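You operate a simulated robot arm through the tools that you are given. There is no shell and no other tool. Be economical: measure what you need, move in short steps, check, and stop when the job is done.

You are at the controls of a simulated robot arm. One attempt, no reset.

JOB
Take the sink plug and put it on the drainer.
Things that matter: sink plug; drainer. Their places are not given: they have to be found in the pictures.

It is judged by the outcome, as a careful person would: the job done as asked, and still so three seconds after it is handed in. It fails if anything else is knocked over, pushed out of place, dropped, spilled or broken.

ROBOT AND FRAMES
A 7-joint arm with a two-finger parallel gripper, fixed in place. Base frame: the origin is at the foot of the arm, x ahead of it, y to its left, z up; the work surface is at about z = 710. Lengths are in mm, angles in degrees, forces in N, time in s.
With the tool pointing down near the work surface it reaches from about 160 to 660 mm from the base axis. Its first joint turns from -66.0 to 66.0 degrees. Payload 2.4 kg.
Tool frame: the origin (TCP) lies between the finger pads and is the grasp point; the fingertips stand 30 mm ahead of it; z points along the fingers, y is the line along which they close. The gripper opens to 94 mm. The fingers are 28 mm wide and 10 mm thick; the gripper's body (50 by 96 mm) begins 55 mm behind the TCP.
Orientation is that of the tool frame in the base frame, as a unit quaternion [x, y, z, w]. With the fingers straight down and closing along the base's y, the tool's x points along the base's -x, its y along +y and its z along -z.

CONTROLS
- The arm moves only by the tool nudge_tool. Its argument "targets" is one flat list of numbers, 5 for each row, row after row: the shift along the tool's x, y, z in mm, then the turn about the tool's z in degrees, then the closure, from 0 (fully open) to 1 (shut). In form: [tx, ty, tz, spin, jaw, tx, ty, tz, spin, jaw, ...]. A call has 1 to 12 rows; each row shifts and turns the commanded pose from where the row before left it, along the tool's axes as they then stand. A row lasts 0.2 s, in which the tool goes at most 50 mm and 8.6 degrees; a call with a longer step from one row to the next is refused whole, and so is a gripper value outside its range. A pose out of reach is approached as far as the arm can. The call stops where the force on the tool passes 40 N (or 10 N more than at its start, if that is more) or the arm is blocked; 0.2 s more then pass. The fingers move at their own pace (about 153 mm/s each) and stop on an object; they squeeze with about 41 N. The grip force told is the motor's: it shows also when the fingers shut on nothing. Time passes only in rows, and 0.2 s behind the last, so rows that do not move let the fingers close. It gives the time, the measured TCP pose, the force on the tool (base axes), the opening and the grip force at its end, in the units of the frame above (readings bear some noise), and new pictures: "views" is both (left out), scene, wrist or none.
- Cameras (640 x 400 px; columns grow to the right, rows downward): "scene" is fixed at [10.2, 453.6, 1457.3]; the picture's right is [-0.94, -0.34, 0.00], its down [-0.15, 0.42, -0.90] and it looks along [0.30, -0.84, -0.44] (base axes); focal length 321 px, centre (320, 200). "wrist" rides on the gripper at [-37, 0, -58] in the tool frame; the picture's right is [0.00, -1.00, 0.00], its down [0.97, 0.00, -0.24] and it looks along [0.24, 0.00, 0.97] (tool axes); focal length 218 px, centre (320, 200).
- point_at(camera, pixels): there is no depth. For up to 12 entries [column, row, z] of the newest picture of that camera ("zoom" is the newest enlarged one), the place [x, y] in the base frame at which the ray of that pixel passes the height z, good to about 3 mm. It takes no simulated time.
- zoom(camera, box): a new picture of the part [left, top, right, bottom] of that camera's present view, enlarged. It takes no simulated time.
- finish_job(): hands the job in; it is judged then, once.

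Keep the steps short. Do not move on a guess: measure, check each grasp and each placing, and mend mistakes. In all there are 60 turns and 120 pictures (those below and enlarged ones count). Leave the gripper open and the arm clear of the work at the hand-in unless told otherwise, and finish with a single line.

The tools are called after ">>>" as a command line: name --argument value ..., lists and objects as JSON in quotes. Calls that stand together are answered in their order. nudge_tool: Moves the arm, as the interface text tells. Its arguments: {"type":"object","properties":{"targets":{"type":"array"},"views":{"type":"string","enum":["both","scene","wrist","none"]}},"required":["targets"]} The other tools are called the same way: point_at (camera, pixels) gives the place at which the rays of pixels pass given heights; zoom (camera, box) takes an enlarged picture of a part of a camera's view; finish_job () hands the job in.

At the start:

```text
time: 0.0
tcp_pos: [291.5, -268.9, 1143.0]
tool_rot: [0.0, 1.0, -0.001, 0.0]
contact_force: [0.5, -0.6, 0.8]
opening: 94.1
gripper_force: 0.1
```

scene: 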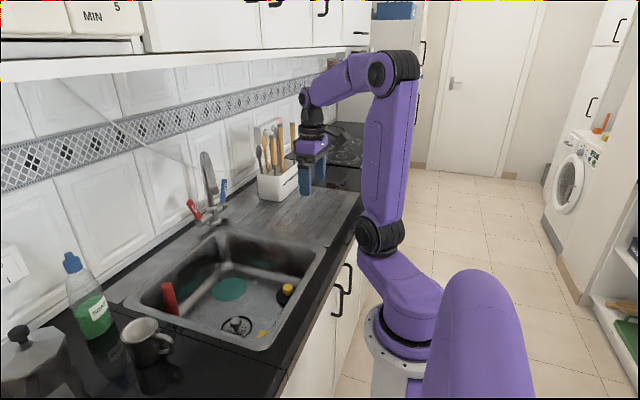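
wrist: 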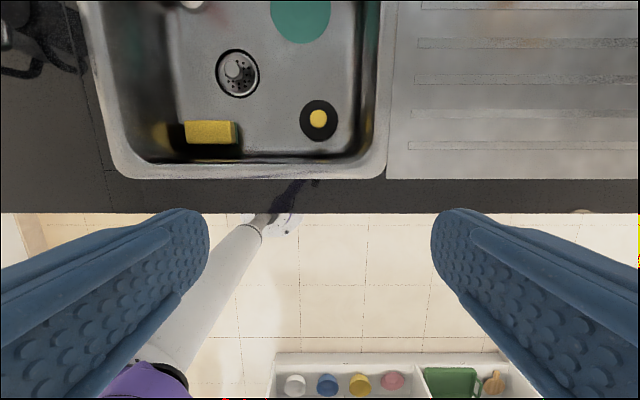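

I see a black disc with a yellow knob in the sink (wrist 318,119). This is probably the plug. The ribbed drainer is to its right. I'll enlarge both views and measure.

>>> zoom --camera "scene" --box '[120, 180, 380, 350]'

>>> zoom --camera "wrist" --box '[80, 0, 640, 220]'

>>> point_at --camera "wrist" --pixels '[[318, 119, 560], [318, 119, 600], [318, 119, 710], [388, 178, 710], [388, 10, 710], [520, 90, 710], [115, 178, 710], [237, 72, 560], [360, 150, 560], [342, 0, 560]]'

>>> point_at --camera "scene" --pixels '[[287, 289, 560], [287, 289, 600], [287, 289, 710], [323, 248, 710], [237, 326, 560], [237, 326, 600]]'

```text
2.35 times, centred on (250, 265) of scene
```

zoom: 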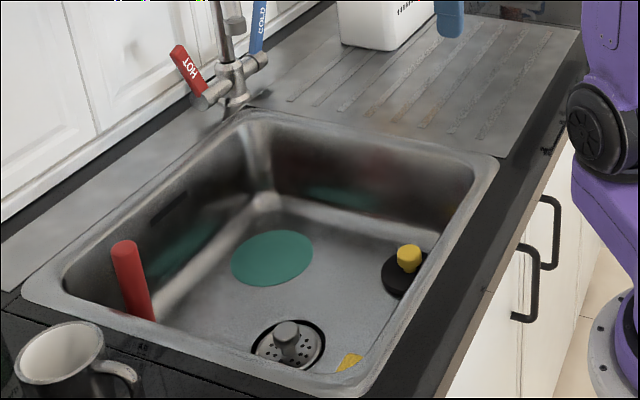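

```text
1.14 times, centred on (360, 110) of wrist
```

zoom: 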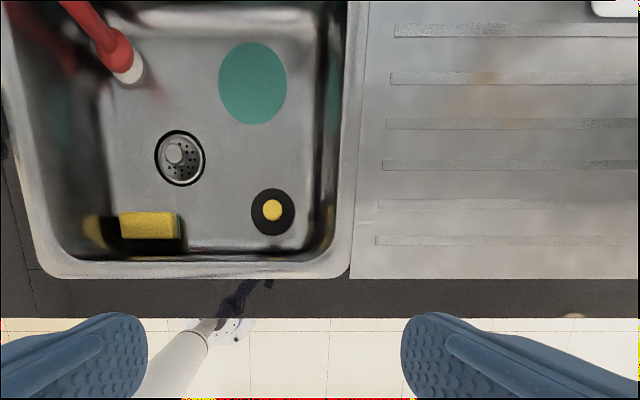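

```text
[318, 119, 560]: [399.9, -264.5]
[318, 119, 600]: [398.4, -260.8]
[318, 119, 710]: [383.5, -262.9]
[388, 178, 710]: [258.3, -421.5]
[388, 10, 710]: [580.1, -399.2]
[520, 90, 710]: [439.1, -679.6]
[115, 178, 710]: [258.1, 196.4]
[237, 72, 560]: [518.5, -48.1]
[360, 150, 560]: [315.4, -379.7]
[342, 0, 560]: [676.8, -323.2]
```

```text
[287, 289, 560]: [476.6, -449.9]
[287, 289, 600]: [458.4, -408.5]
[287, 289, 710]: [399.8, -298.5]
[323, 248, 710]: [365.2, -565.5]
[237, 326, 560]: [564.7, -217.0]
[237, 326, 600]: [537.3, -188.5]
```

The two views agree on the plug only near z≈710–745. That makes the sink floor about 710 and the counter higher. I'll triangulate the knob and the rim next.

>>> point_at --camera "wrist" --pixels '[[318, 119, 710], [318, 119, 740], [388, 178, 830], [388, 178, 860], [388, 178, 890], [362, 119, 870], [388, 119, 870], [420, 90, 870], [500, 90, 870], [338, 119, 710], [318, 139, 710], [318, 165, 870]]'

>>> point_at --camera "scene" --pixels '[[287, 289, 730], [287, 289, 740], [287, 289, 750], [285, 299, 710], [285, 299, 720], [325, 248, 830], [325, 248, 860], [325, 248, 890], [306, 180, 870]]'

>>> zoom --camera "scene" --box '[250, 260, 330, 310]'

```text
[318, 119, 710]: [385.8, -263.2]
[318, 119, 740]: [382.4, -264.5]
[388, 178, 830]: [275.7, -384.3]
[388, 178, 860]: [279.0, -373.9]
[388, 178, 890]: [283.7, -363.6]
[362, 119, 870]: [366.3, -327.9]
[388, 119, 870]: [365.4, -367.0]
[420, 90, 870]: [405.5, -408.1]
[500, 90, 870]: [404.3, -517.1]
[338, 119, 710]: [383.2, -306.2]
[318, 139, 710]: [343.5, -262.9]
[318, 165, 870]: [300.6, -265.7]
```

```text
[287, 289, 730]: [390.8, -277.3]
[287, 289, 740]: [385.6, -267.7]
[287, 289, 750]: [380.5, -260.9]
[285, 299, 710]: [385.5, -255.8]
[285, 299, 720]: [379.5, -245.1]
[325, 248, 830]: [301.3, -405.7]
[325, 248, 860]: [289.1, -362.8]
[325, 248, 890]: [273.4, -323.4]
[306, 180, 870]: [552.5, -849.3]
```

```text
8.00 times, centred on (290, 285) of scene
```

zoom: 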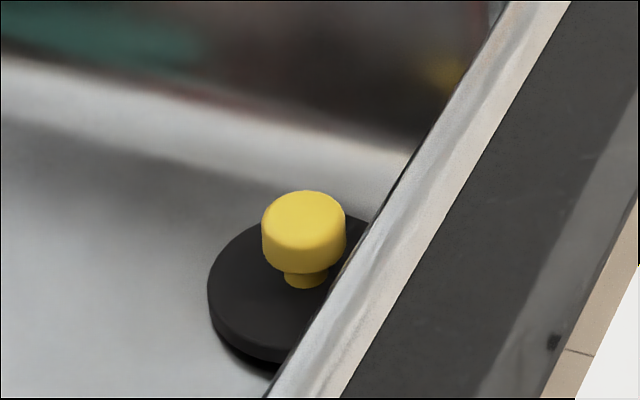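

The estimates are:
- Knob: about (383, -264), z about 730–750, roughly 35 mm wide.
- Disc: about 80 mm across.
- Rim and drainer: z about 855.

The right sink wall is close to the plug, so I'll close the fingers along x with them only partly open. First I'll go above the plug and down to z≈1000.

>>> nudge_tool --targets '[-46, 2.5, 0, 0, 0.3, -46, 2.5, 0, 0, 0.3, 0, 0, 48, 0, 0.3, 0, 0, 48, 0, 0.3, 0, 0, 47, 0, 0.3, 0, 0, 0, 0, 0.3]' --views "none"

>>> nudge_tool --targets '[0, 0, 0, -7.5, 0.3, 0, 0, 0, -7.5, 0.3, 0, 0, 0, -7.5, 0.3, 0, 0, 0, -7.5, 0.3, 0, 0, 0, -7.5, 0.3, 0, 0, 0, -7.5, 0.3, 0, 0, 0, -7.5, 0.3, 0, 0, 0, -7.5, 0.3, 0, 0, 0, -7.5, 0.3, 0, 0, 0, -7.5, 0.3, 0, 0, 0, -7.5, 0.3, 0, 0, 0, -7.5, 0.3]'

```text
time: 1.4
tcp_pos: [382.2, -263.9, 1000.1]
tool_rot: [0.0, 1.0, 0.0, 0.0]
contact_force: [0.3, -0.2, 0.1]
opening: 65.8
gripper_force: 0.0
```

```text
time: 4.0
tcp_pos: [383.7, -262.9, 1001.6]
tool_rot: [0.708, -0.706, 0.0, 0.0]
contact_force: [-0.8, -0.5, 0.5]
opening: 65.7
gripper_force: 0.1
```

scene: 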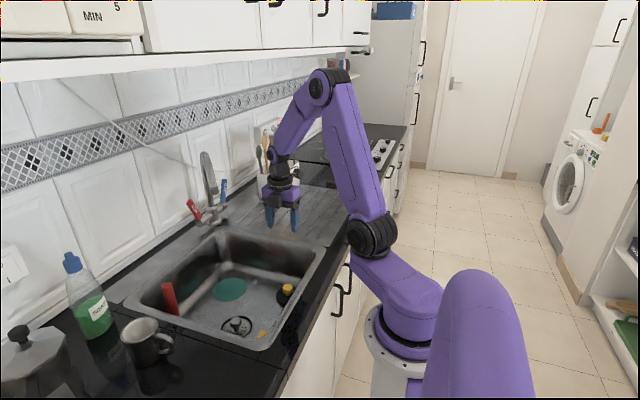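
wrist: 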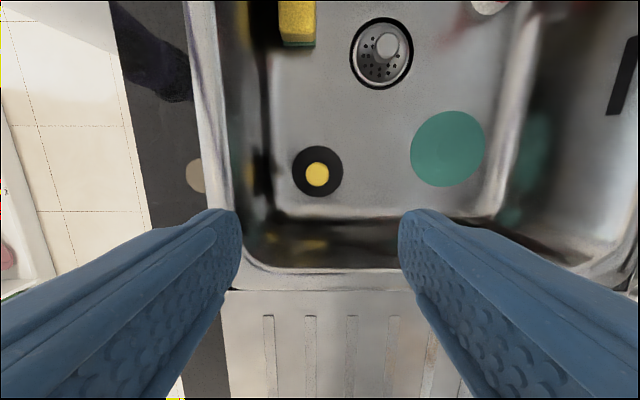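

The plug is now at wrist (317,173), so I'll re-measure it from here along with the sink walls.

>>> point_at --camera "wrist" --pixels '[[317, 174, 740], [317, 174, 750], [317, 171, 715], [292, 171, 715], [343, 171, 715], [305, 174, 745], [329, 174, 745], [232, 200, 855], [270, 215, 710], [350, 270, 855], [350, 219, 715], [275, 180, 715]]'

>>> zoom --camera "wrist" --box '[230, 110, 410, 230]'

```text
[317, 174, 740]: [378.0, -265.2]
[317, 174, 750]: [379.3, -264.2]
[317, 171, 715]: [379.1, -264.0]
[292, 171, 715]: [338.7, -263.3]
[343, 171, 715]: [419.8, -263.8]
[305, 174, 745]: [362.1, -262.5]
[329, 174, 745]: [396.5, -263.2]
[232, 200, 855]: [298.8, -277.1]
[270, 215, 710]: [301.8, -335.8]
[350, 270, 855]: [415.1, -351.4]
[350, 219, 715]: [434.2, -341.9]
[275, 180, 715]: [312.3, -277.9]
```

```text
3.33 times, centred on (320, 170) of wrist
```

zoom: 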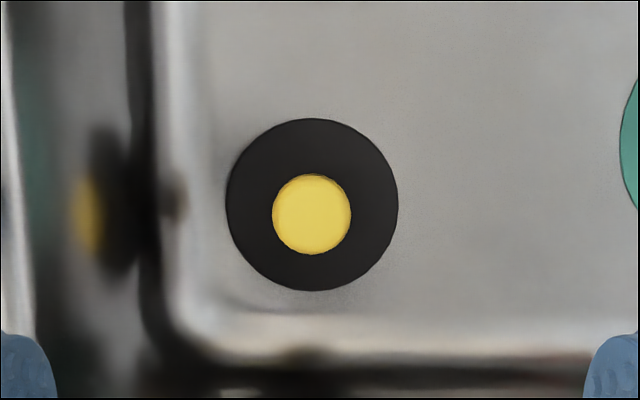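

The knob is at (379, -264), about 34 mm wide, with its top at roughly z 744. I'll shift 4.5 mm and descend to z≈800, still above the knob, then check.

>>> nudge_tool --targets '[1, 4.5, 30, 0, 0.3, 0, 0, 45, 0, 0.3, 0, 0, 45, 0, 0.3, 0, 0, 45, 0, 0.3, 0, 0, 35, 0, 0.3, 0, 0, 0, 0, 0.3]'

```text
time: 5.4
tcp_pos: [378.6, -265.2, 800.7]
tool_rot: [0.707, -0.707, 0.0, 0.0]
contact_force: [-0.1, 0.6, -0.4]
opening: 66.0
gripper_force: 0.1
```

scene: 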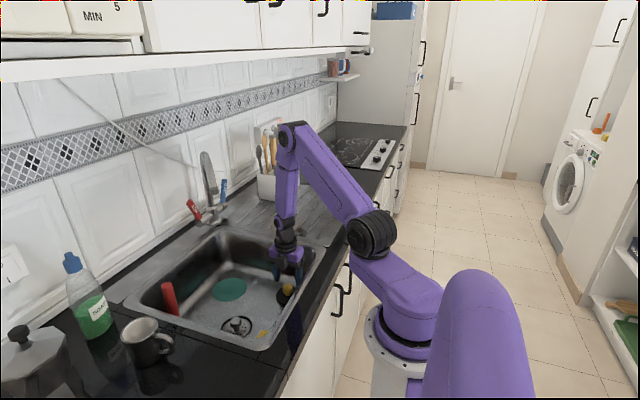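
wrist: 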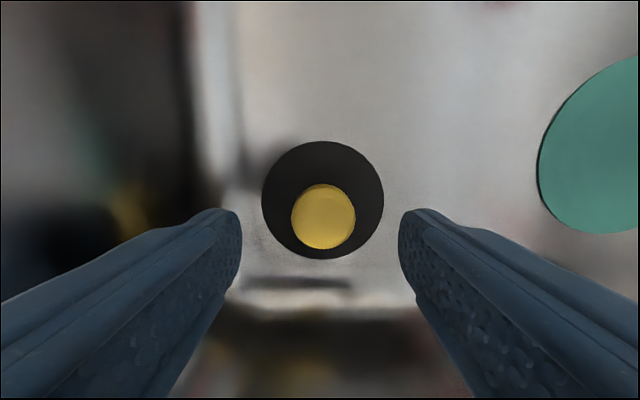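

The knob is centred between the fingers at (323,216). I'll check its y position and the heights from this close view.

>>> point_at --camera "wrist" --pixels '[[323, 216, 735], [323, 216, 745], [291, 216, 745], [355, 216, 745], [322, 200, 717], [262, 200, 717], [383, 200, 717]]'

>>> zoom --camera "scene" --box '[250, 250, 330, 310]'

```text
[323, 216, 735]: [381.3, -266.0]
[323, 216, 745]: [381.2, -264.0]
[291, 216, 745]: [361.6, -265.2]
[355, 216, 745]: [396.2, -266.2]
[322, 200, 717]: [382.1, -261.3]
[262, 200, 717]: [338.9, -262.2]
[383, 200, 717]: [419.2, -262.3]
```

```text
6.67 times, centred on (290, 280) of scene
```

zoom: 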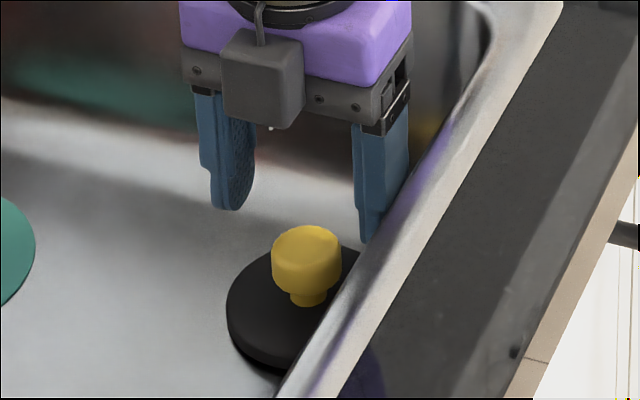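

Alignment is good, within about 1–2 mm. I'll descend to z≈756, which puts the tips at about 726, just above the disc, and then close.

>>> nudge_tool --targets '[0, -1, 20, 0, 0.3, 0, 0, 15, 0, 0.3, 0, 0, 10, 0, 0.3, 0, 0, 0, 0, 0.3]' --views "scene"

>>> zoom --camera "scene" --box '[250, 250, 330, 310]'

```text
time: 6.1
tcp_pos: [381.7, -264.4, 765.1]
tool_rot: [-0.704, 0.71, -0.004, 0.002]
contact_force: [-5.5, 7.0, 16.9]
opening: 65.8
gripper_force: 0.1
stopped in row 3: the force on the tool passed its limit (the readings are from after the stop); the commanded pose is now the measured one
```

scene: 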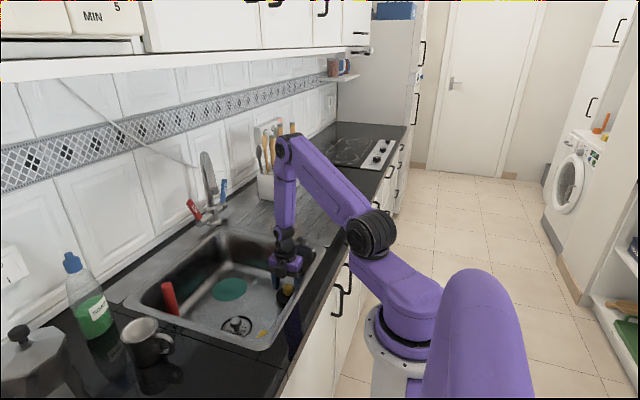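

```text
6.67 times, centred on (290, 280) of scene
```

zoom: 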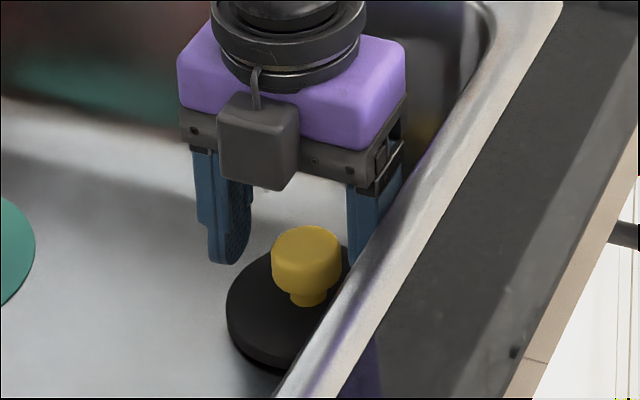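

The arm stopped at TCP z 765, with the tips at about 735, on contact. I'll measure the disc's real top height in the scene and look through the wrist camera to see what was touched.

>>> point_at --camera "scene" --pixels '[[288.5, 295.7, 710], [288.5, 295.7, 720], [288.5, 295.7, 730], [288.5, 295.7, 740], [288, 287, 740], [288, 287, 750], [288, 287, 760]]'

>>> zoom --camera "wrist" --box '[160, 100, 480, 300]'

```text
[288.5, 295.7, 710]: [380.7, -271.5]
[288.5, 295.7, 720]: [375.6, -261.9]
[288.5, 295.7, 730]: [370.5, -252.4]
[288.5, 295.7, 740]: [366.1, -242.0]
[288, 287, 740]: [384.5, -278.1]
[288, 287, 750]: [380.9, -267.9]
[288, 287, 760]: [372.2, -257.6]
```

```text
2.00 times, centred on (320, 200) of wrist
```

zoom: 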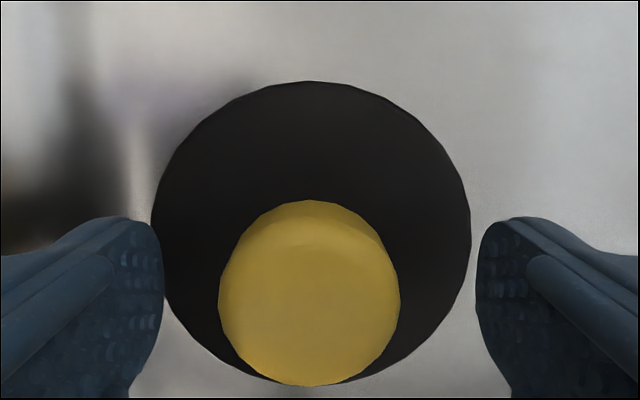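

The knob top is about 750 and the tips are about 735, so they already overlap the cap by about 15 mm. I'll raise 2 mm to relieve the contact and close, then read the opening.

>>> nudge_tool --targets '[0, 0, -2, 0, 0.3, 0, 0, 0, 0, 0.5, 0, 0, 0, 0, 0.8, 0, 0, 0, 0, 0.8, 0, 0, 0, 0, 0.8]' --views "wrist"

>>> zoom --camera "scene" --box '[250, 250, 330, 310]'

```text
time: 7.3
tcp_pos: [381.4, -263.9, 766.7]
tool_rot: [-0.705, 0.709, -0.002, 0.001]
contact_force: [-1.1, -0.6, 1.2]
opening: 32.3
gripper_force: 40.8
```

wrist: 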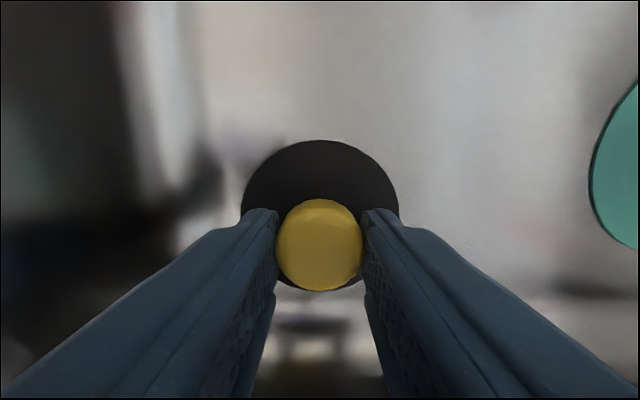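

```text
6.67 times, centred on (290, 280) of scene
```

zoom: 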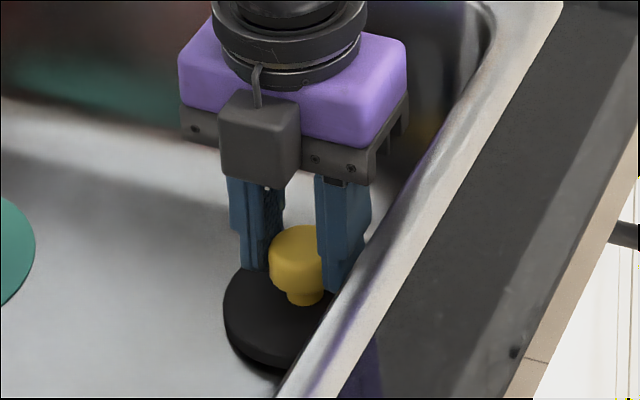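

The fingers hold the knob: opening 32.3, grip 41 N. I'll lift slowly by 30 mm and check.

>>> nudge_tool --targets '[0, 0, -5, 0, 0.8, 0, 0, -10, 0, 0.8, 0, 0, -15, 0, 0.8, 0, 0, 0, 0, 0.8]' --views "wrist"

>>> zoom --camera "scene" --box '[240, 230, 336, 302]'

```text
time: 8.3
tcp_pos: [381.2, -262.7, 795.5]
tool_rot: [-0.704, 0.71, -0.004, 0.001]
contact_force: [0.5, 0.4, 0.4]
opening: 18.8
gripper_force: 0.0
```

wrist: 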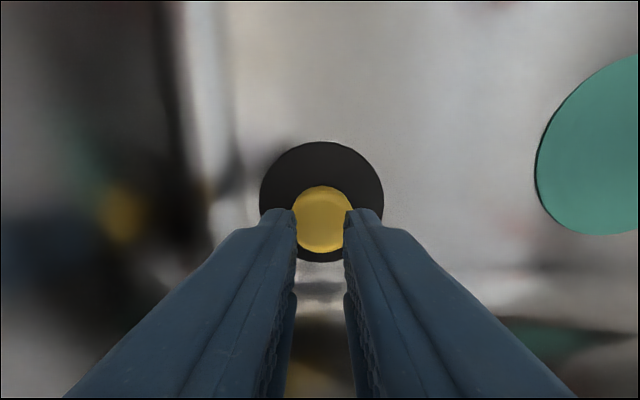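

```text
5.56 times, centred on (288, 266) of scene
```

zoom: 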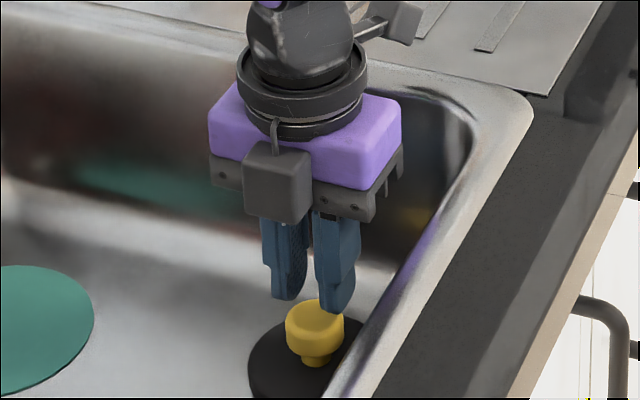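

The fingers slipped off the knob, and the plug hasn't moved. The grip was on the cap's upper part only. A bracket on the wrist, near scene (303,233), seems to reach over the rim and may be what touched. I'll look closer.

>>> zoom --camera "scene" --box '[240, 190, 360, 290]'

>>> zoom --camera "scene" --box '[220, 110, 420, 250]'

```text
4.00 times, centred on (300, 240) of scene
```

zoom: 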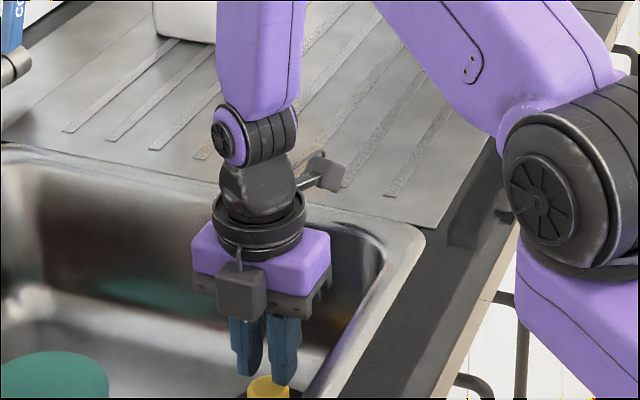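

```text
2.86 times, centred on (320, 180) of scene
```

zoom: 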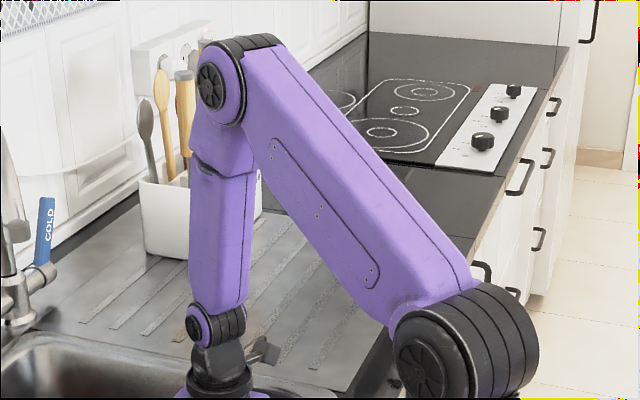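

A small box on a bracket sticks out from the flange toward -y, over the rim. That is most likely what touched and kept me from going low enough. I'll raise, open, and spin the tool to see whether the bracket turns with it and can point into the open sink.

>>> nudge_tool --targets '[0, 0, -30, 0, 0.3, 0, 0, -40, 0, 0.3, 0, 0, -40, 0, 0.3, 0, 0, 0, -8, 0.3, 0, 0, 0, -8, 0.3, 0, 0, 0, -8, 0.3, 0, 0, 0, -8, 0.3, 0, 0, 0, -8, 0.3, 0, 0, 0, -5, 0.3]' --views "none"

>>> zoom --camera "scene" --box '[230, 150, 350, 260]'

```text
time: 10.3
tcp_pos: [380.1, -262.8, 905.3]
tool_rot: [0.923, -0.384, 0.004, 0.001]
contact_force: [-0.2, -0.8, 0.4]
opening: 65.6
gripper_force: 0.1
```

```text
3.64 times, centred on (290, 205) of scene
```

zoom: 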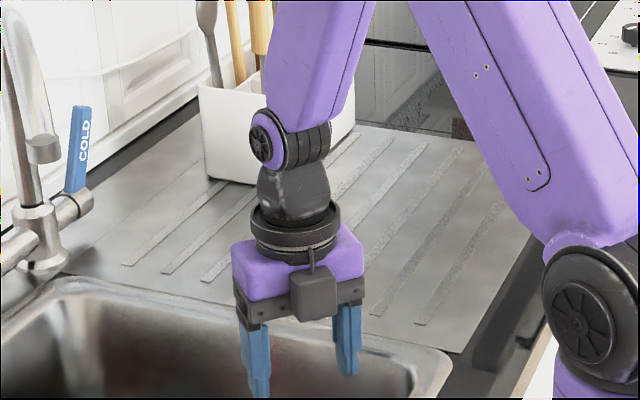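

The bracket turns with the tool and is now hidden behind it. I'll spin another -45° so it points to +x, over the open sink, with the jaws closing along y.

>>> nudge_tool --targets '[0, 0, 0, -8, 0.3, 0, 0, 0, -8, 0.3, 0, 0, 0, -8, 0.3, 0, 0, 0, -8, 0.3, 0, 0, 0, -8, 0.3, 0, 0, 0, -5, 0.3, 0, 0, 0, 0, 0.3]'

>>> zoom --camera "scene" --box '[230, 150, 350, 260]'

```text
time: 11.9
tcp_pos: [367.0, -188.2, 880.2]
tool_rot: [0.999, -0.03, 0.003, 0.037]
contact_force: [0.2, 0.1, 0.1]
opening: 66.0
gripper_force: 0.0
out of reach, approached as far as the arm can: row 3, 4, 5, 6
```

scene: 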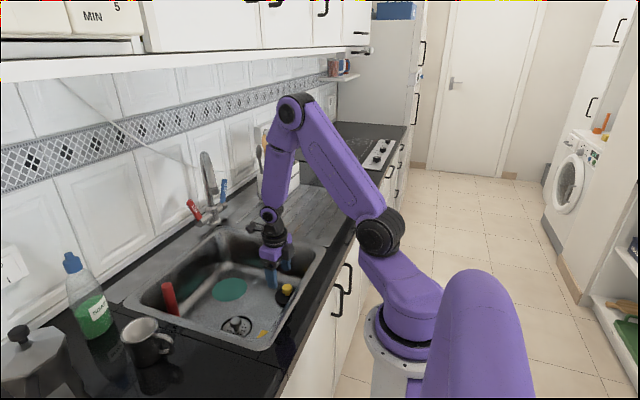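
wrist: 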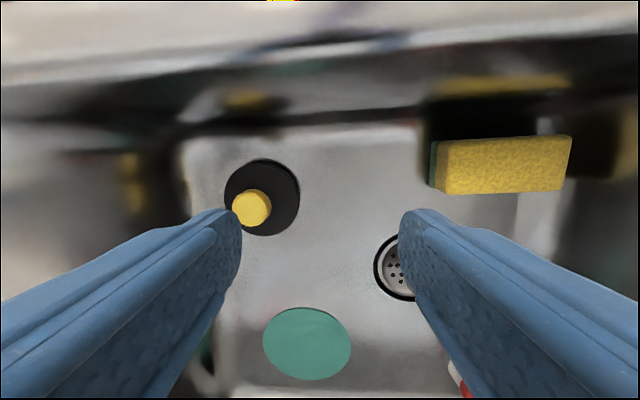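

```text
3.64 times, centred on (290, 205) of scene
```

zoom: 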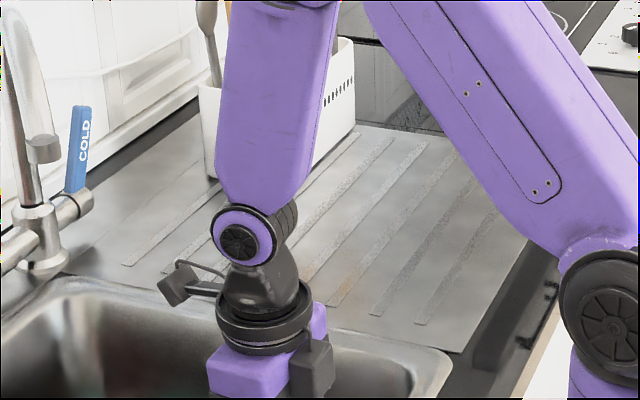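

Joint 7 reached its limit in that direction and the arm drifted. I'll measure where the bracket box, at scene about (250,228), sits relative to the tool.

>>> point_at --camera "scene" --pixels '[[250, 228, 960], [250, 228, 980], [250, 228, 1000], [250, 228, 1020]]'

```text
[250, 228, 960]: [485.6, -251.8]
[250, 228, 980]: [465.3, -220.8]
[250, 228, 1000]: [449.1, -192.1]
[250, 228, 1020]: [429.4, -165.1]
```

The box sits about 80 mm out and about 110 mm above the TCP. Turning back about 34° keeps it inside the sink opening and within joint limits. I'll do that with a slightly wider jaw.

>>> nudge_tool --targets '[0, 0, 0, 7, 0.2, 0, 0, 0, 7, 0.2, 0, 0, 0, 7, 0.2, 0, 0, 0, 7, 0.2, 0, 0, 0, 6, 0.2, 0, 0, 0, 0, 0.2]'

```text
time: 13.3
tcp_pos: [365.1, -189.4, 881.5]
tool_rot: [0.953, -0.303, 0.009, 0.025]
contact_force: [-0.8, 0.0, 0.4]
opening: 75.3
gripper_force: 0.0
```

scene: 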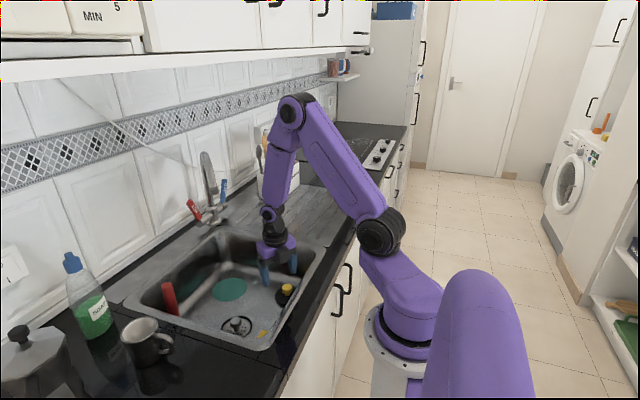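
wrist: 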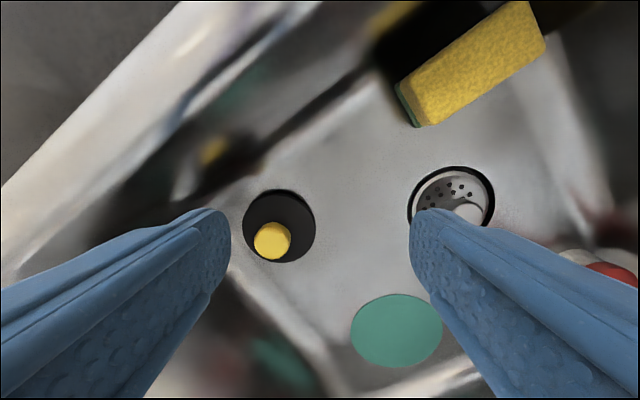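

The turned pose is kept with a harmless 3° tilt. I'll move back over the knob at (380, -264), z≈850, using the measured tool axes.

>>> nudge_tool --targets '[18.2, 17.1, 0, 0, 0.2, 18.2, 17.1, 0, 0, 0.2, 18.1, 17.1, 0, 0, 0.2, 0, 0, 34, 0, 0.2, 0, 0, 0, 0, 0.2]'

```text
time: 14.5
tcp_pos: [380.5, -262.6, 850.8]
tool_rot: [0.953, -0.303, 0.01, 0.025]
contact_force: [0.4, 0.2, 0.2]
opening: 75.4
gripper_force: 0.0
```

scene: 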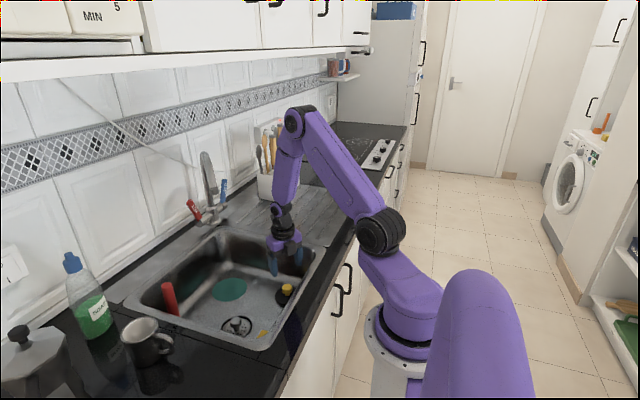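
wrist: 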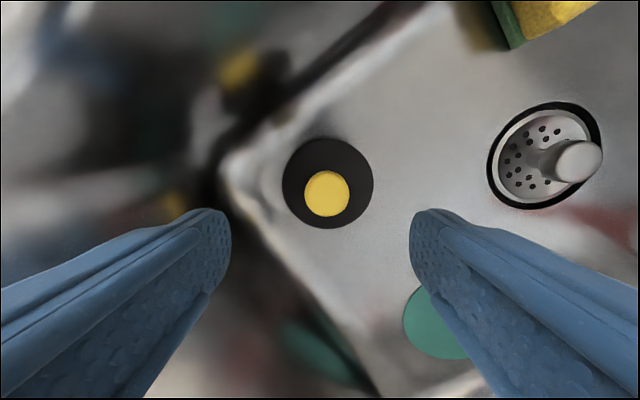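

>>> point_at --camera "wrist" --pixels '[[327, 194, 740], [327, 194, 748], [328, 183, 718]]'

>>> zoom --camera "scene" --box '[240, 200, 340, 300]'

```text
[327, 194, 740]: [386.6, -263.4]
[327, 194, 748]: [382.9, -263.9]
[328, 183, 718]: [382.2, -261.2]
```

```text
4.00 times, centred on (290, 250) of scene
```

zoom: 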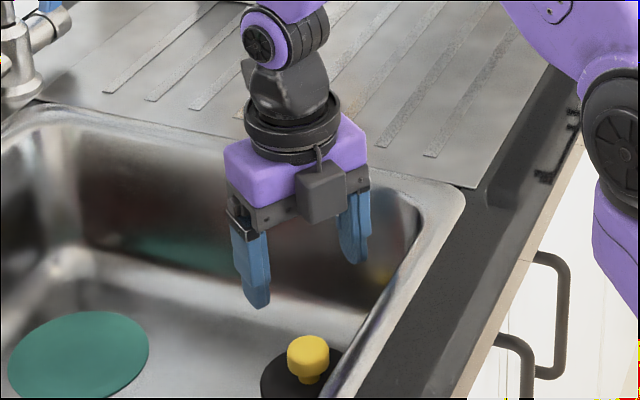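

Knob at about (382, -263). I'll compensate for the tilt drift and descend in small steps to z≈757.

>>> nudge_tool --targets '[-1.6, -4.5, 30, 0, 0.2, 0, 0, 30, 0, 0.2, 0, 0, 15, 0, 0.2, 0, 0, 7, 0, 0.2, 0, 0, 6, 0, 0.2, 0, 0, 5, 0, 0.2, 0, 0, 0, 0, 0.2]'

>>> zoom --camera "scene" --box '[250, 230, 330, 310]'

```text
time: 16.1
tcp_pos: [381.2, -265.1, 757.2]
tool_rot: [0.952, -0.304, 0.009, 0.026]
contact_force: [0.1, 0.4, -0.4]
opening: 75.4
gripper_force: 0.0
```

scene: 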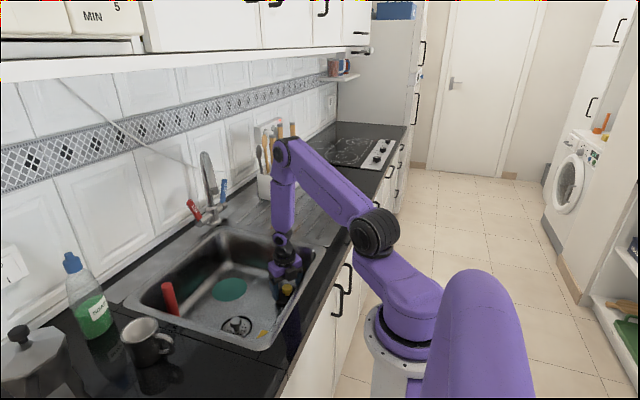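
wrist: 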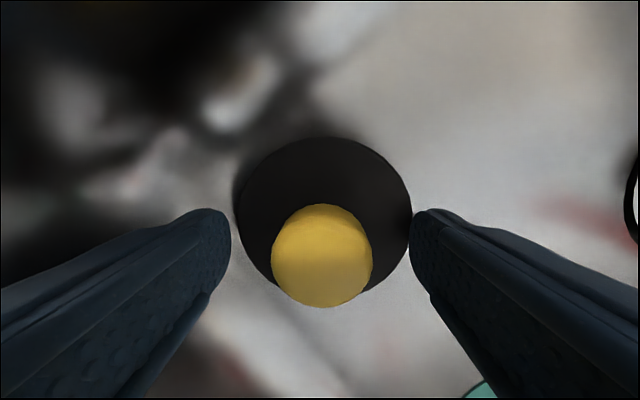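

```text
5.00 times, centred on (290, 270) of scene
```

zoom: 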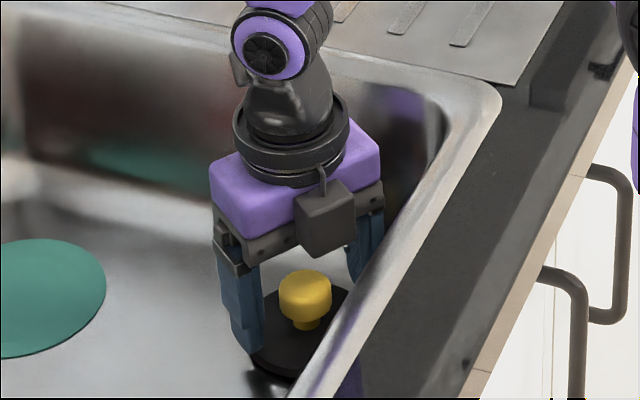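

No contact this time, so the bracket was the cause. I'll go 3 mm lower and close.

>>> nudge_tool --targets '[0, 0, 3, 0, 0.2, 0, 0, 0, 0, 0.4, 0, 0, 0, 0, 0.8, 0, 0, 0, 0, 0.9, 0, 0, 0, 0, 0.9]' --views "wrist"

>>> zoom --camera "scene" --box '[250, 230, 330, 310]'

```text
time: 17.3
tcp_pos: [382.6, -263.9, 754.0]
tool_rot: [0.953, -0.303, 0.009, 0.025]
contact_force: [-0.1, 0.7, 7.0]
opening: 33.1
gripper_force: 41.3
```

wrist: 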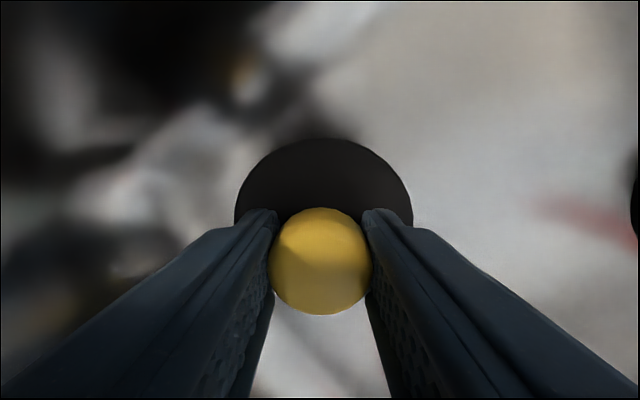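

```text
5.00 times, centred on (290, 270) of scene
```

zoom: 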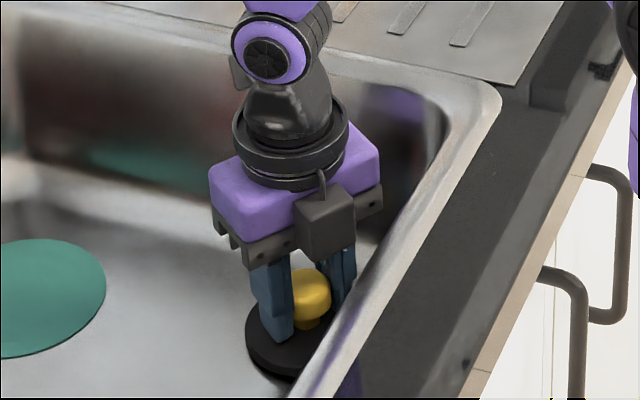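

The grip is deeper now: 33 mm opening, 41 N. I'll lift slowly by 25 mm and check.

>>> nudge_tool --targets '[0, 0, -3, 0, 0.9, 0, 0, -4, 0, 0.9, 0, 0, -6, 0, 0.9, 0, 0, -6, 0, 0.9, 0, 0, -6, 0, 0.9, 0, 0, 0, 0, 0.9]' --views "wrist"

>>> zoom --camera "scene" --box '[250, 230, 330, 310]'

```text
time: 18.7
tcp_pos: [382.3, -262.7, 780.6]
tool_rot: [0.953, -0.302, 0.009, 0.026]
contact_force: [0.5, -0.7, -1.2]
opening: 32.7
gripper_force: 40.9
```

wrist: 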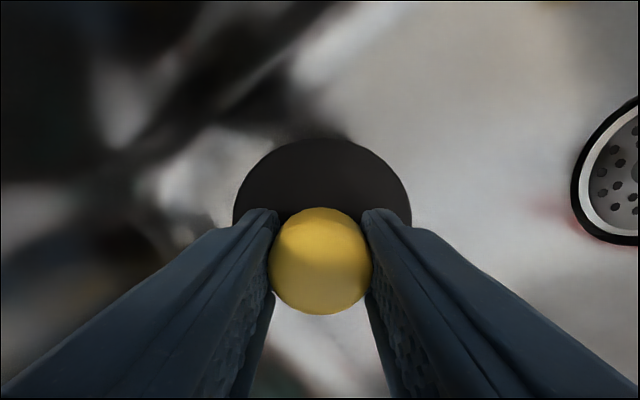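

```text
5.00 times, centred on (290, 270) of scene
```

zoom: 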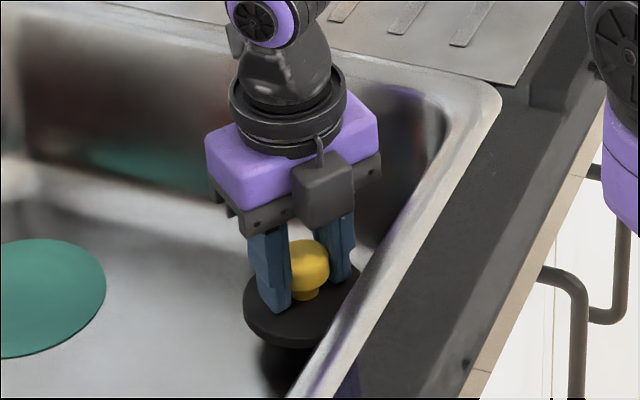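

The plug is lifted and held. I'll raise it clear of the rim to z≈970.

>>> nudge_tool --targets '[0, 0, -10, 0, 0.9, 0, 0, -18, 0, 0.9, 0, 0, -20, 0, 0.9, 0, 0, -20, 0, 0.9, 0, 0, -20, 0, 0.9, 0, 0, -20, 0, 0.9, 0, 0, -20, 0, 0.9, 0, 0, -20, 0, 0.9, 0, 0, -20, 0, 0.9, 0, 0, -15, 0, 0.9, 0, 0, -7, 0, 0.9, 0, 0, 0, 0, 0.9]' --views "none"

>>> nudge_tool --targets '[0, 0, 0, 5, 0.9, 0, 0, 0, 5, 0.9, 0, 0, 0, 5, 0.9, 0, 0, 0, 5, 0.9, 0, 0, 0, 5, 0.9, 0, 0, 0, 5, 0.9, 0, 0, 0, 5, 0.9, 0, 0, 0, 5, 0.9, 0, 0, 0, 5, 0.9, 0, 0, 0, 0, 0.9]'

```text
time: 21.3
tcp_pos: [383.0, -251.4, 968.9]
tool_rot: [0.953, -0.303, 0.01, 0.025]
contact_force: [-1.0, -0.3, -1.5]
opening: 32.4
gripper_force: 41.1
```

```text
time: 23.5
tcp_pos: [382.3, -251.9, 969.1]
tool_rot: [0.763, -0.646, 0.018, 0.019]
contact_force: [-0.3, -0.3, -0.1]
opening: 32.3
gripper_force: 41.0
```

scene: 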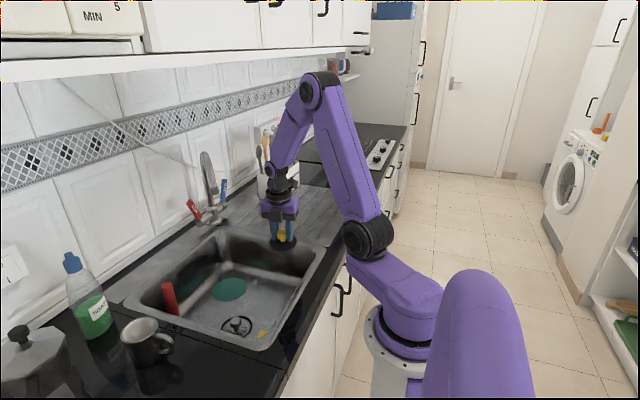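
wrist: 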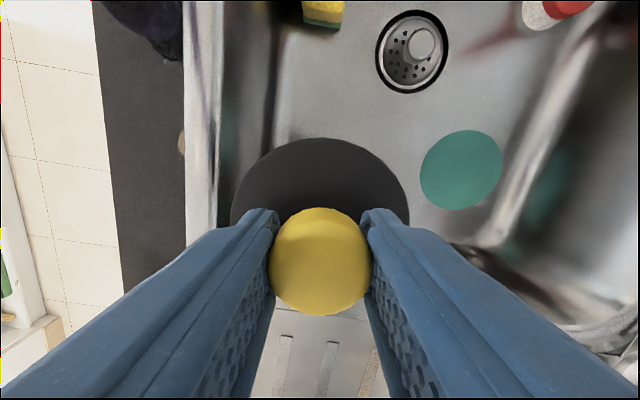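

The plug is held and clear at z≈969. Before crossing to the drainer at about (385, -465), I'll check where the utensil holder stands.

>>> point_at --camera "scene" --pixels '[[262, 198, 860], [297, 203, 860], [300, 200, 860], [325, 248, 858], [361, 195, 858]]'

>>> nudge_tool --targets '[10, 1.7, 0.5, 0, 0.9, 20, 3.3, 1, 0, 0.9, 20, 3.3, 1, 0, 0.9, 20, 3.3, 1, 0, 0.9, 20, 3.3, 1, 0, 0.9, 10, 1.7, 0.5, 0, 0.9, 0, 0, 0, 0, 0.9]'

```text
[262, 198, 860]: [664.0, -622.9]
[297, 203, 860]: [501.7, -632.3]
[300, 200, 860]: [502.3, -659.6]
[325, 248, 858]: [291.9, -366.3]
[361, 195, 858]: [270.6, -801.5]
```

```text
time: 25.1
tcp_pos: [382.4, -355.7, 969.1]
tool_rot: [0.764, -0.645, 0.017, 0.02]
contact_force: [-0.4, -0.5, -1.0]
opening: 32.3
gripper_force: 41.0
```

scene: 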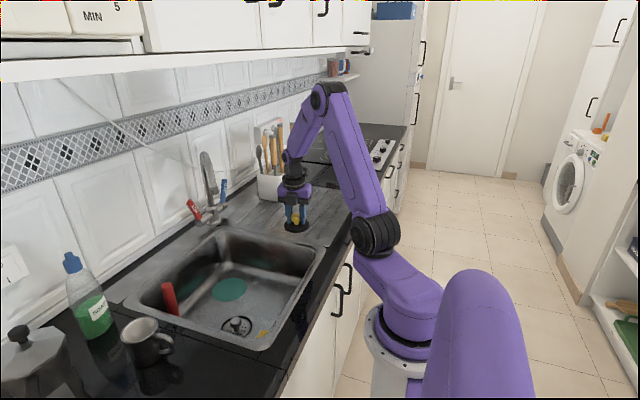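
wrist: 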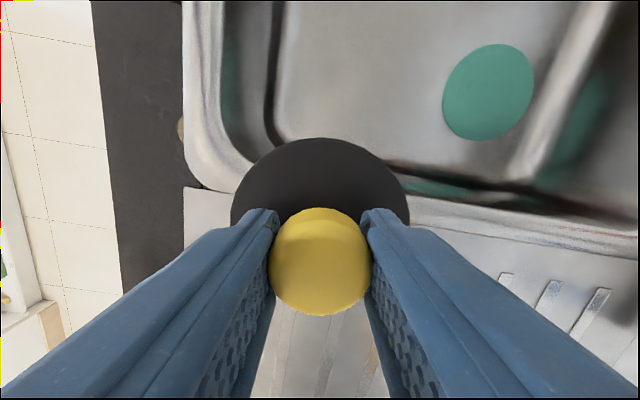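

The holder's nearest corner is about (501, -632), well clear. I'll continue 110 mm to y≈-465.

>>> nudge_tool --targets '[10, 1.7, 0.5, 0, 0.9, 20, 3.3, 1, 0, 0.9, 20, 3.3, 1, 0, 0.9, 20, 3.3, 1, 0, 0.9, 20, 3.3, 1, 0, 0.9, 18, 2.9, 1, 0, 0.9, 0, 0, 0, 0, 0.9]'

>>> zoom --camera "scene" --box '[240, 120, 380, 260]'

```text
time: 26.7
tcp_pos: [381.9, -464.7, 967.9]
tool_rot: [0.764, -0.644, 0.018, 0.019]
contact_force: [-0.1, 0.8, 0.1]
opening: 32.3
gripper_force: 40.5
```

scene: 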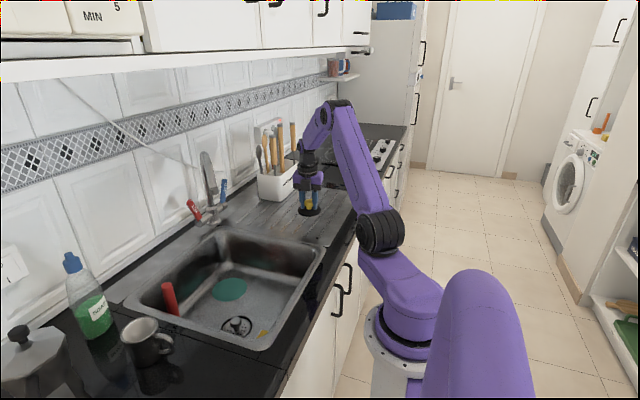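
wrist: 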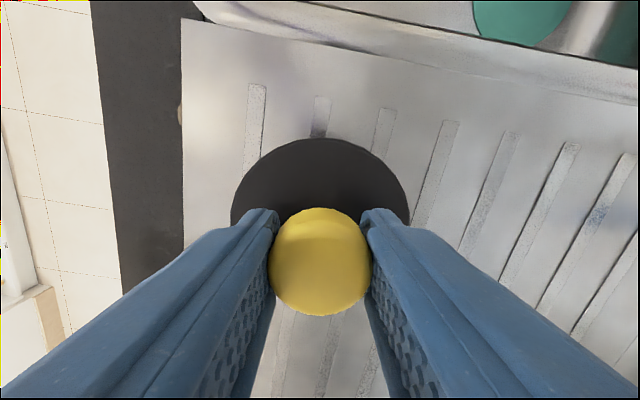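

```text
2.86 times, centred on (310, 190) of scene
```

zoom: 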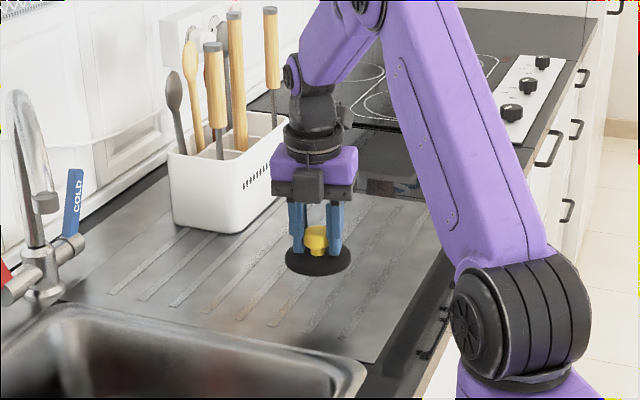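

The plug is over the ribbed drainer. Its underside should touch at TCP z≈900. I'll lower to about 912 and then look.

>>> nudge_tool --targets '[0, 0, 12, 0, 0.9, 0, 0, 16, 0, 0.9, 0, 0, 16, 0, 0.9, 0, 0, 8, 0, 0.9, 0, 0, 4, 0, 0.9, 0, 0, 0, 0, 0.9]' --views "none"

>>> zoom --camera "scene" --box '[270, 160, 350, 240]'

```text
time: 28.1
tcp_pos: [383.0, -466.3, 913.1]
tool_rot: [0.764, -0.645, 0.019, 0.02]
contact_force: [-0.1, 0.0, -0.3]
opening: 32.6
gripper_force: 41.3
```

```text
5.00 times, centred on (310, 200) of scene
```

zoom: 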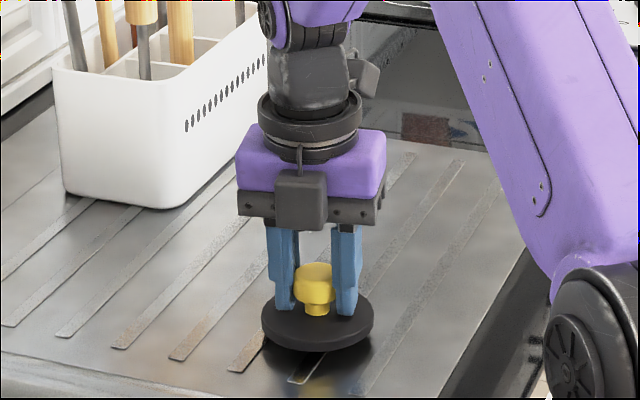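

It is close, with the contact shadow visible and no force yet. I'll go down in 2 mm steps and watch the force.

>>> nudge_tool --targets '[0, 0, 2, 0, 0.9, 0, 0, 2, 0, 0.9, 0, 0, 2, 0, 0.9, 0, 0, 2, 0, 0.9, 0, 0, 0, 0, 0.9]' --views "none"

>>> zoom --camera "scene" --box '[270, 160, 350, 240]'

```text
time: 29.3
tcp_pos: [382.8, -466.8, 906.1]
tool_rot: [0.764, -0.644, 0.018, 0.02]
contact_force: [-3.4, 5.6, 17.4]
opening: 32.2
gripper_force: 40.6
```

```text
5.00 times, centred on (310, 200) of scene
```

zoom: 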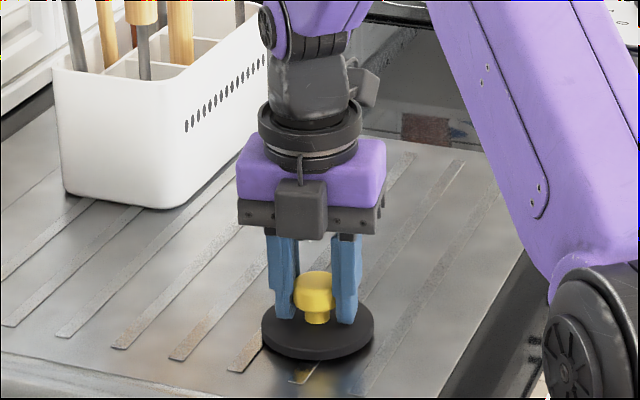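

The plug is on the drainer, with 17 N upward. I'll ease up 1 mm and open the fingers.

>>> nudge_tool --targets '[0, 0, -1, 0, 0.9, 0, 0, 0, 0, 0.6, 0, 0, 0, 0, 0.45, 0, 0, 0, 0, 0.3, 0, 0, 0, 0, 0.2, 0, 0, 0, 0, 0.2]'

>>> zoom --camera "scene" --box '[270, 160, 350, 240]'

```text
time: 30.7
tcp_pos: [382.6, -467.9, 907.3]
tool_rot: [0.765, -0.644, 0.018, 0.02]
contact_force: [0.2, 0.5, 0.3]
opening: 75.3
gripper_force: 0.1
```

scene: 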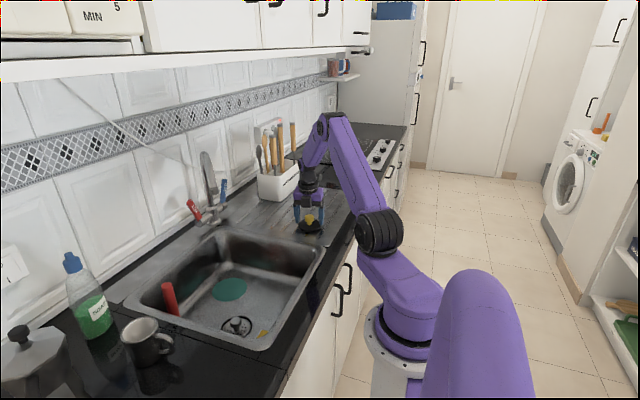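
wrist: 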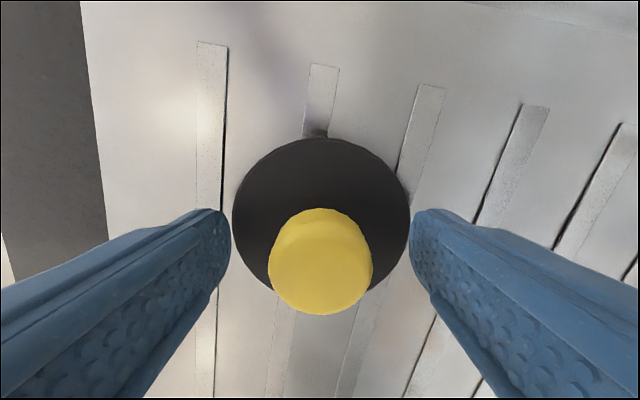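

```text
5.00 times, centred on (310, 200) of scene
```

zoom: 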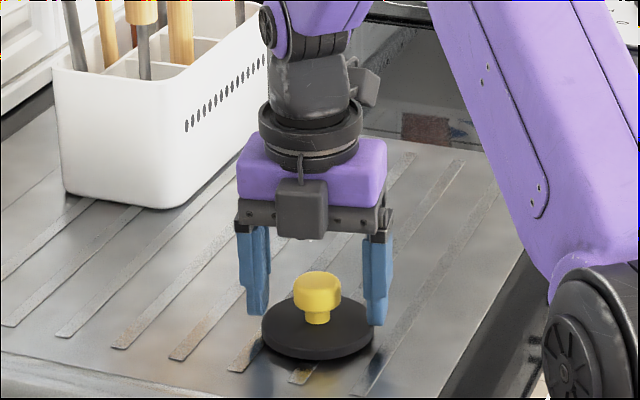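

The plug is released and lying flat. I'll rise about 150 mm straight up, open fully once clear, and check.

>>> nudge_tool --targets '[0, 0, -10, 0, 0.2, 0, 0, -20, 0, 0.2, 0, 0, -30, 0, 0.2, 0, 0, -30, 0, 0, 0, 0, -30, 0, 0, 0, 0, -30, 0, 0, 0, 0, 0, 0, 0]'

>>> zoom --camera "scene" --box '[240, 120, 380, 260]'

```text
time: 32.3
tcp_pos: [381.6, -458.9, 1055.1]
tool_rot: [0.764, -0.644, 0.018, 0.019]
contact_force: [-0.3, -0.5, -0.1]
opening: 94.0
gripper_force: 0.0
```

scene: 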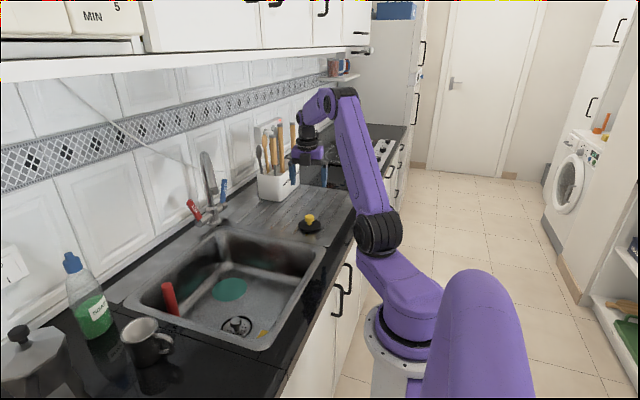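
wrist: 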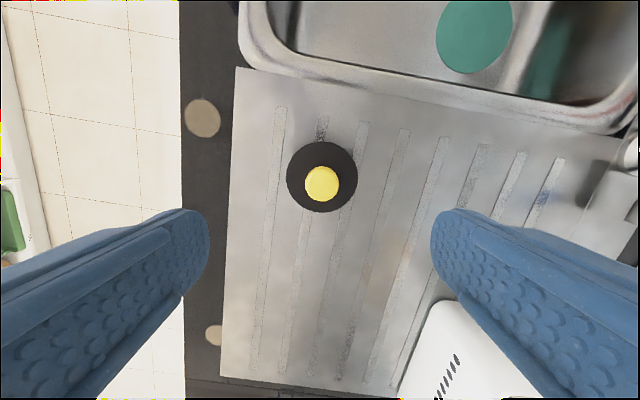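

```text
2.86 times, centred on (310, 190) of scene
```

zoom: 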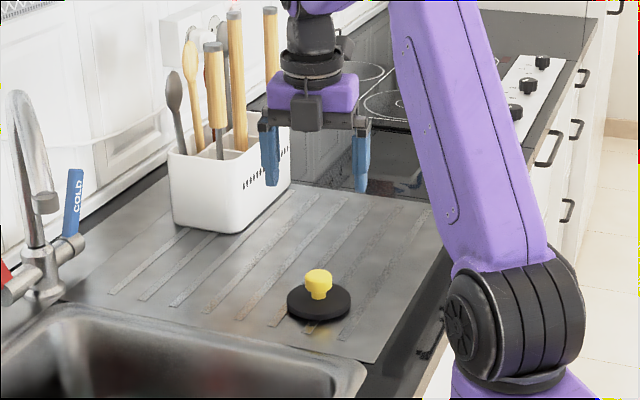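

The plug lies flat on the drainer, the gripper is open and clear, and nothing else in the view has moved. I'm handing in.

>>> finish_job

```text
The job is handed in.
```

The sink plug is resting flat on the drainer, the gripper is open and the arm is clear; the first grip slipped off, but neither the plug nor anything else was visibly disturbed.
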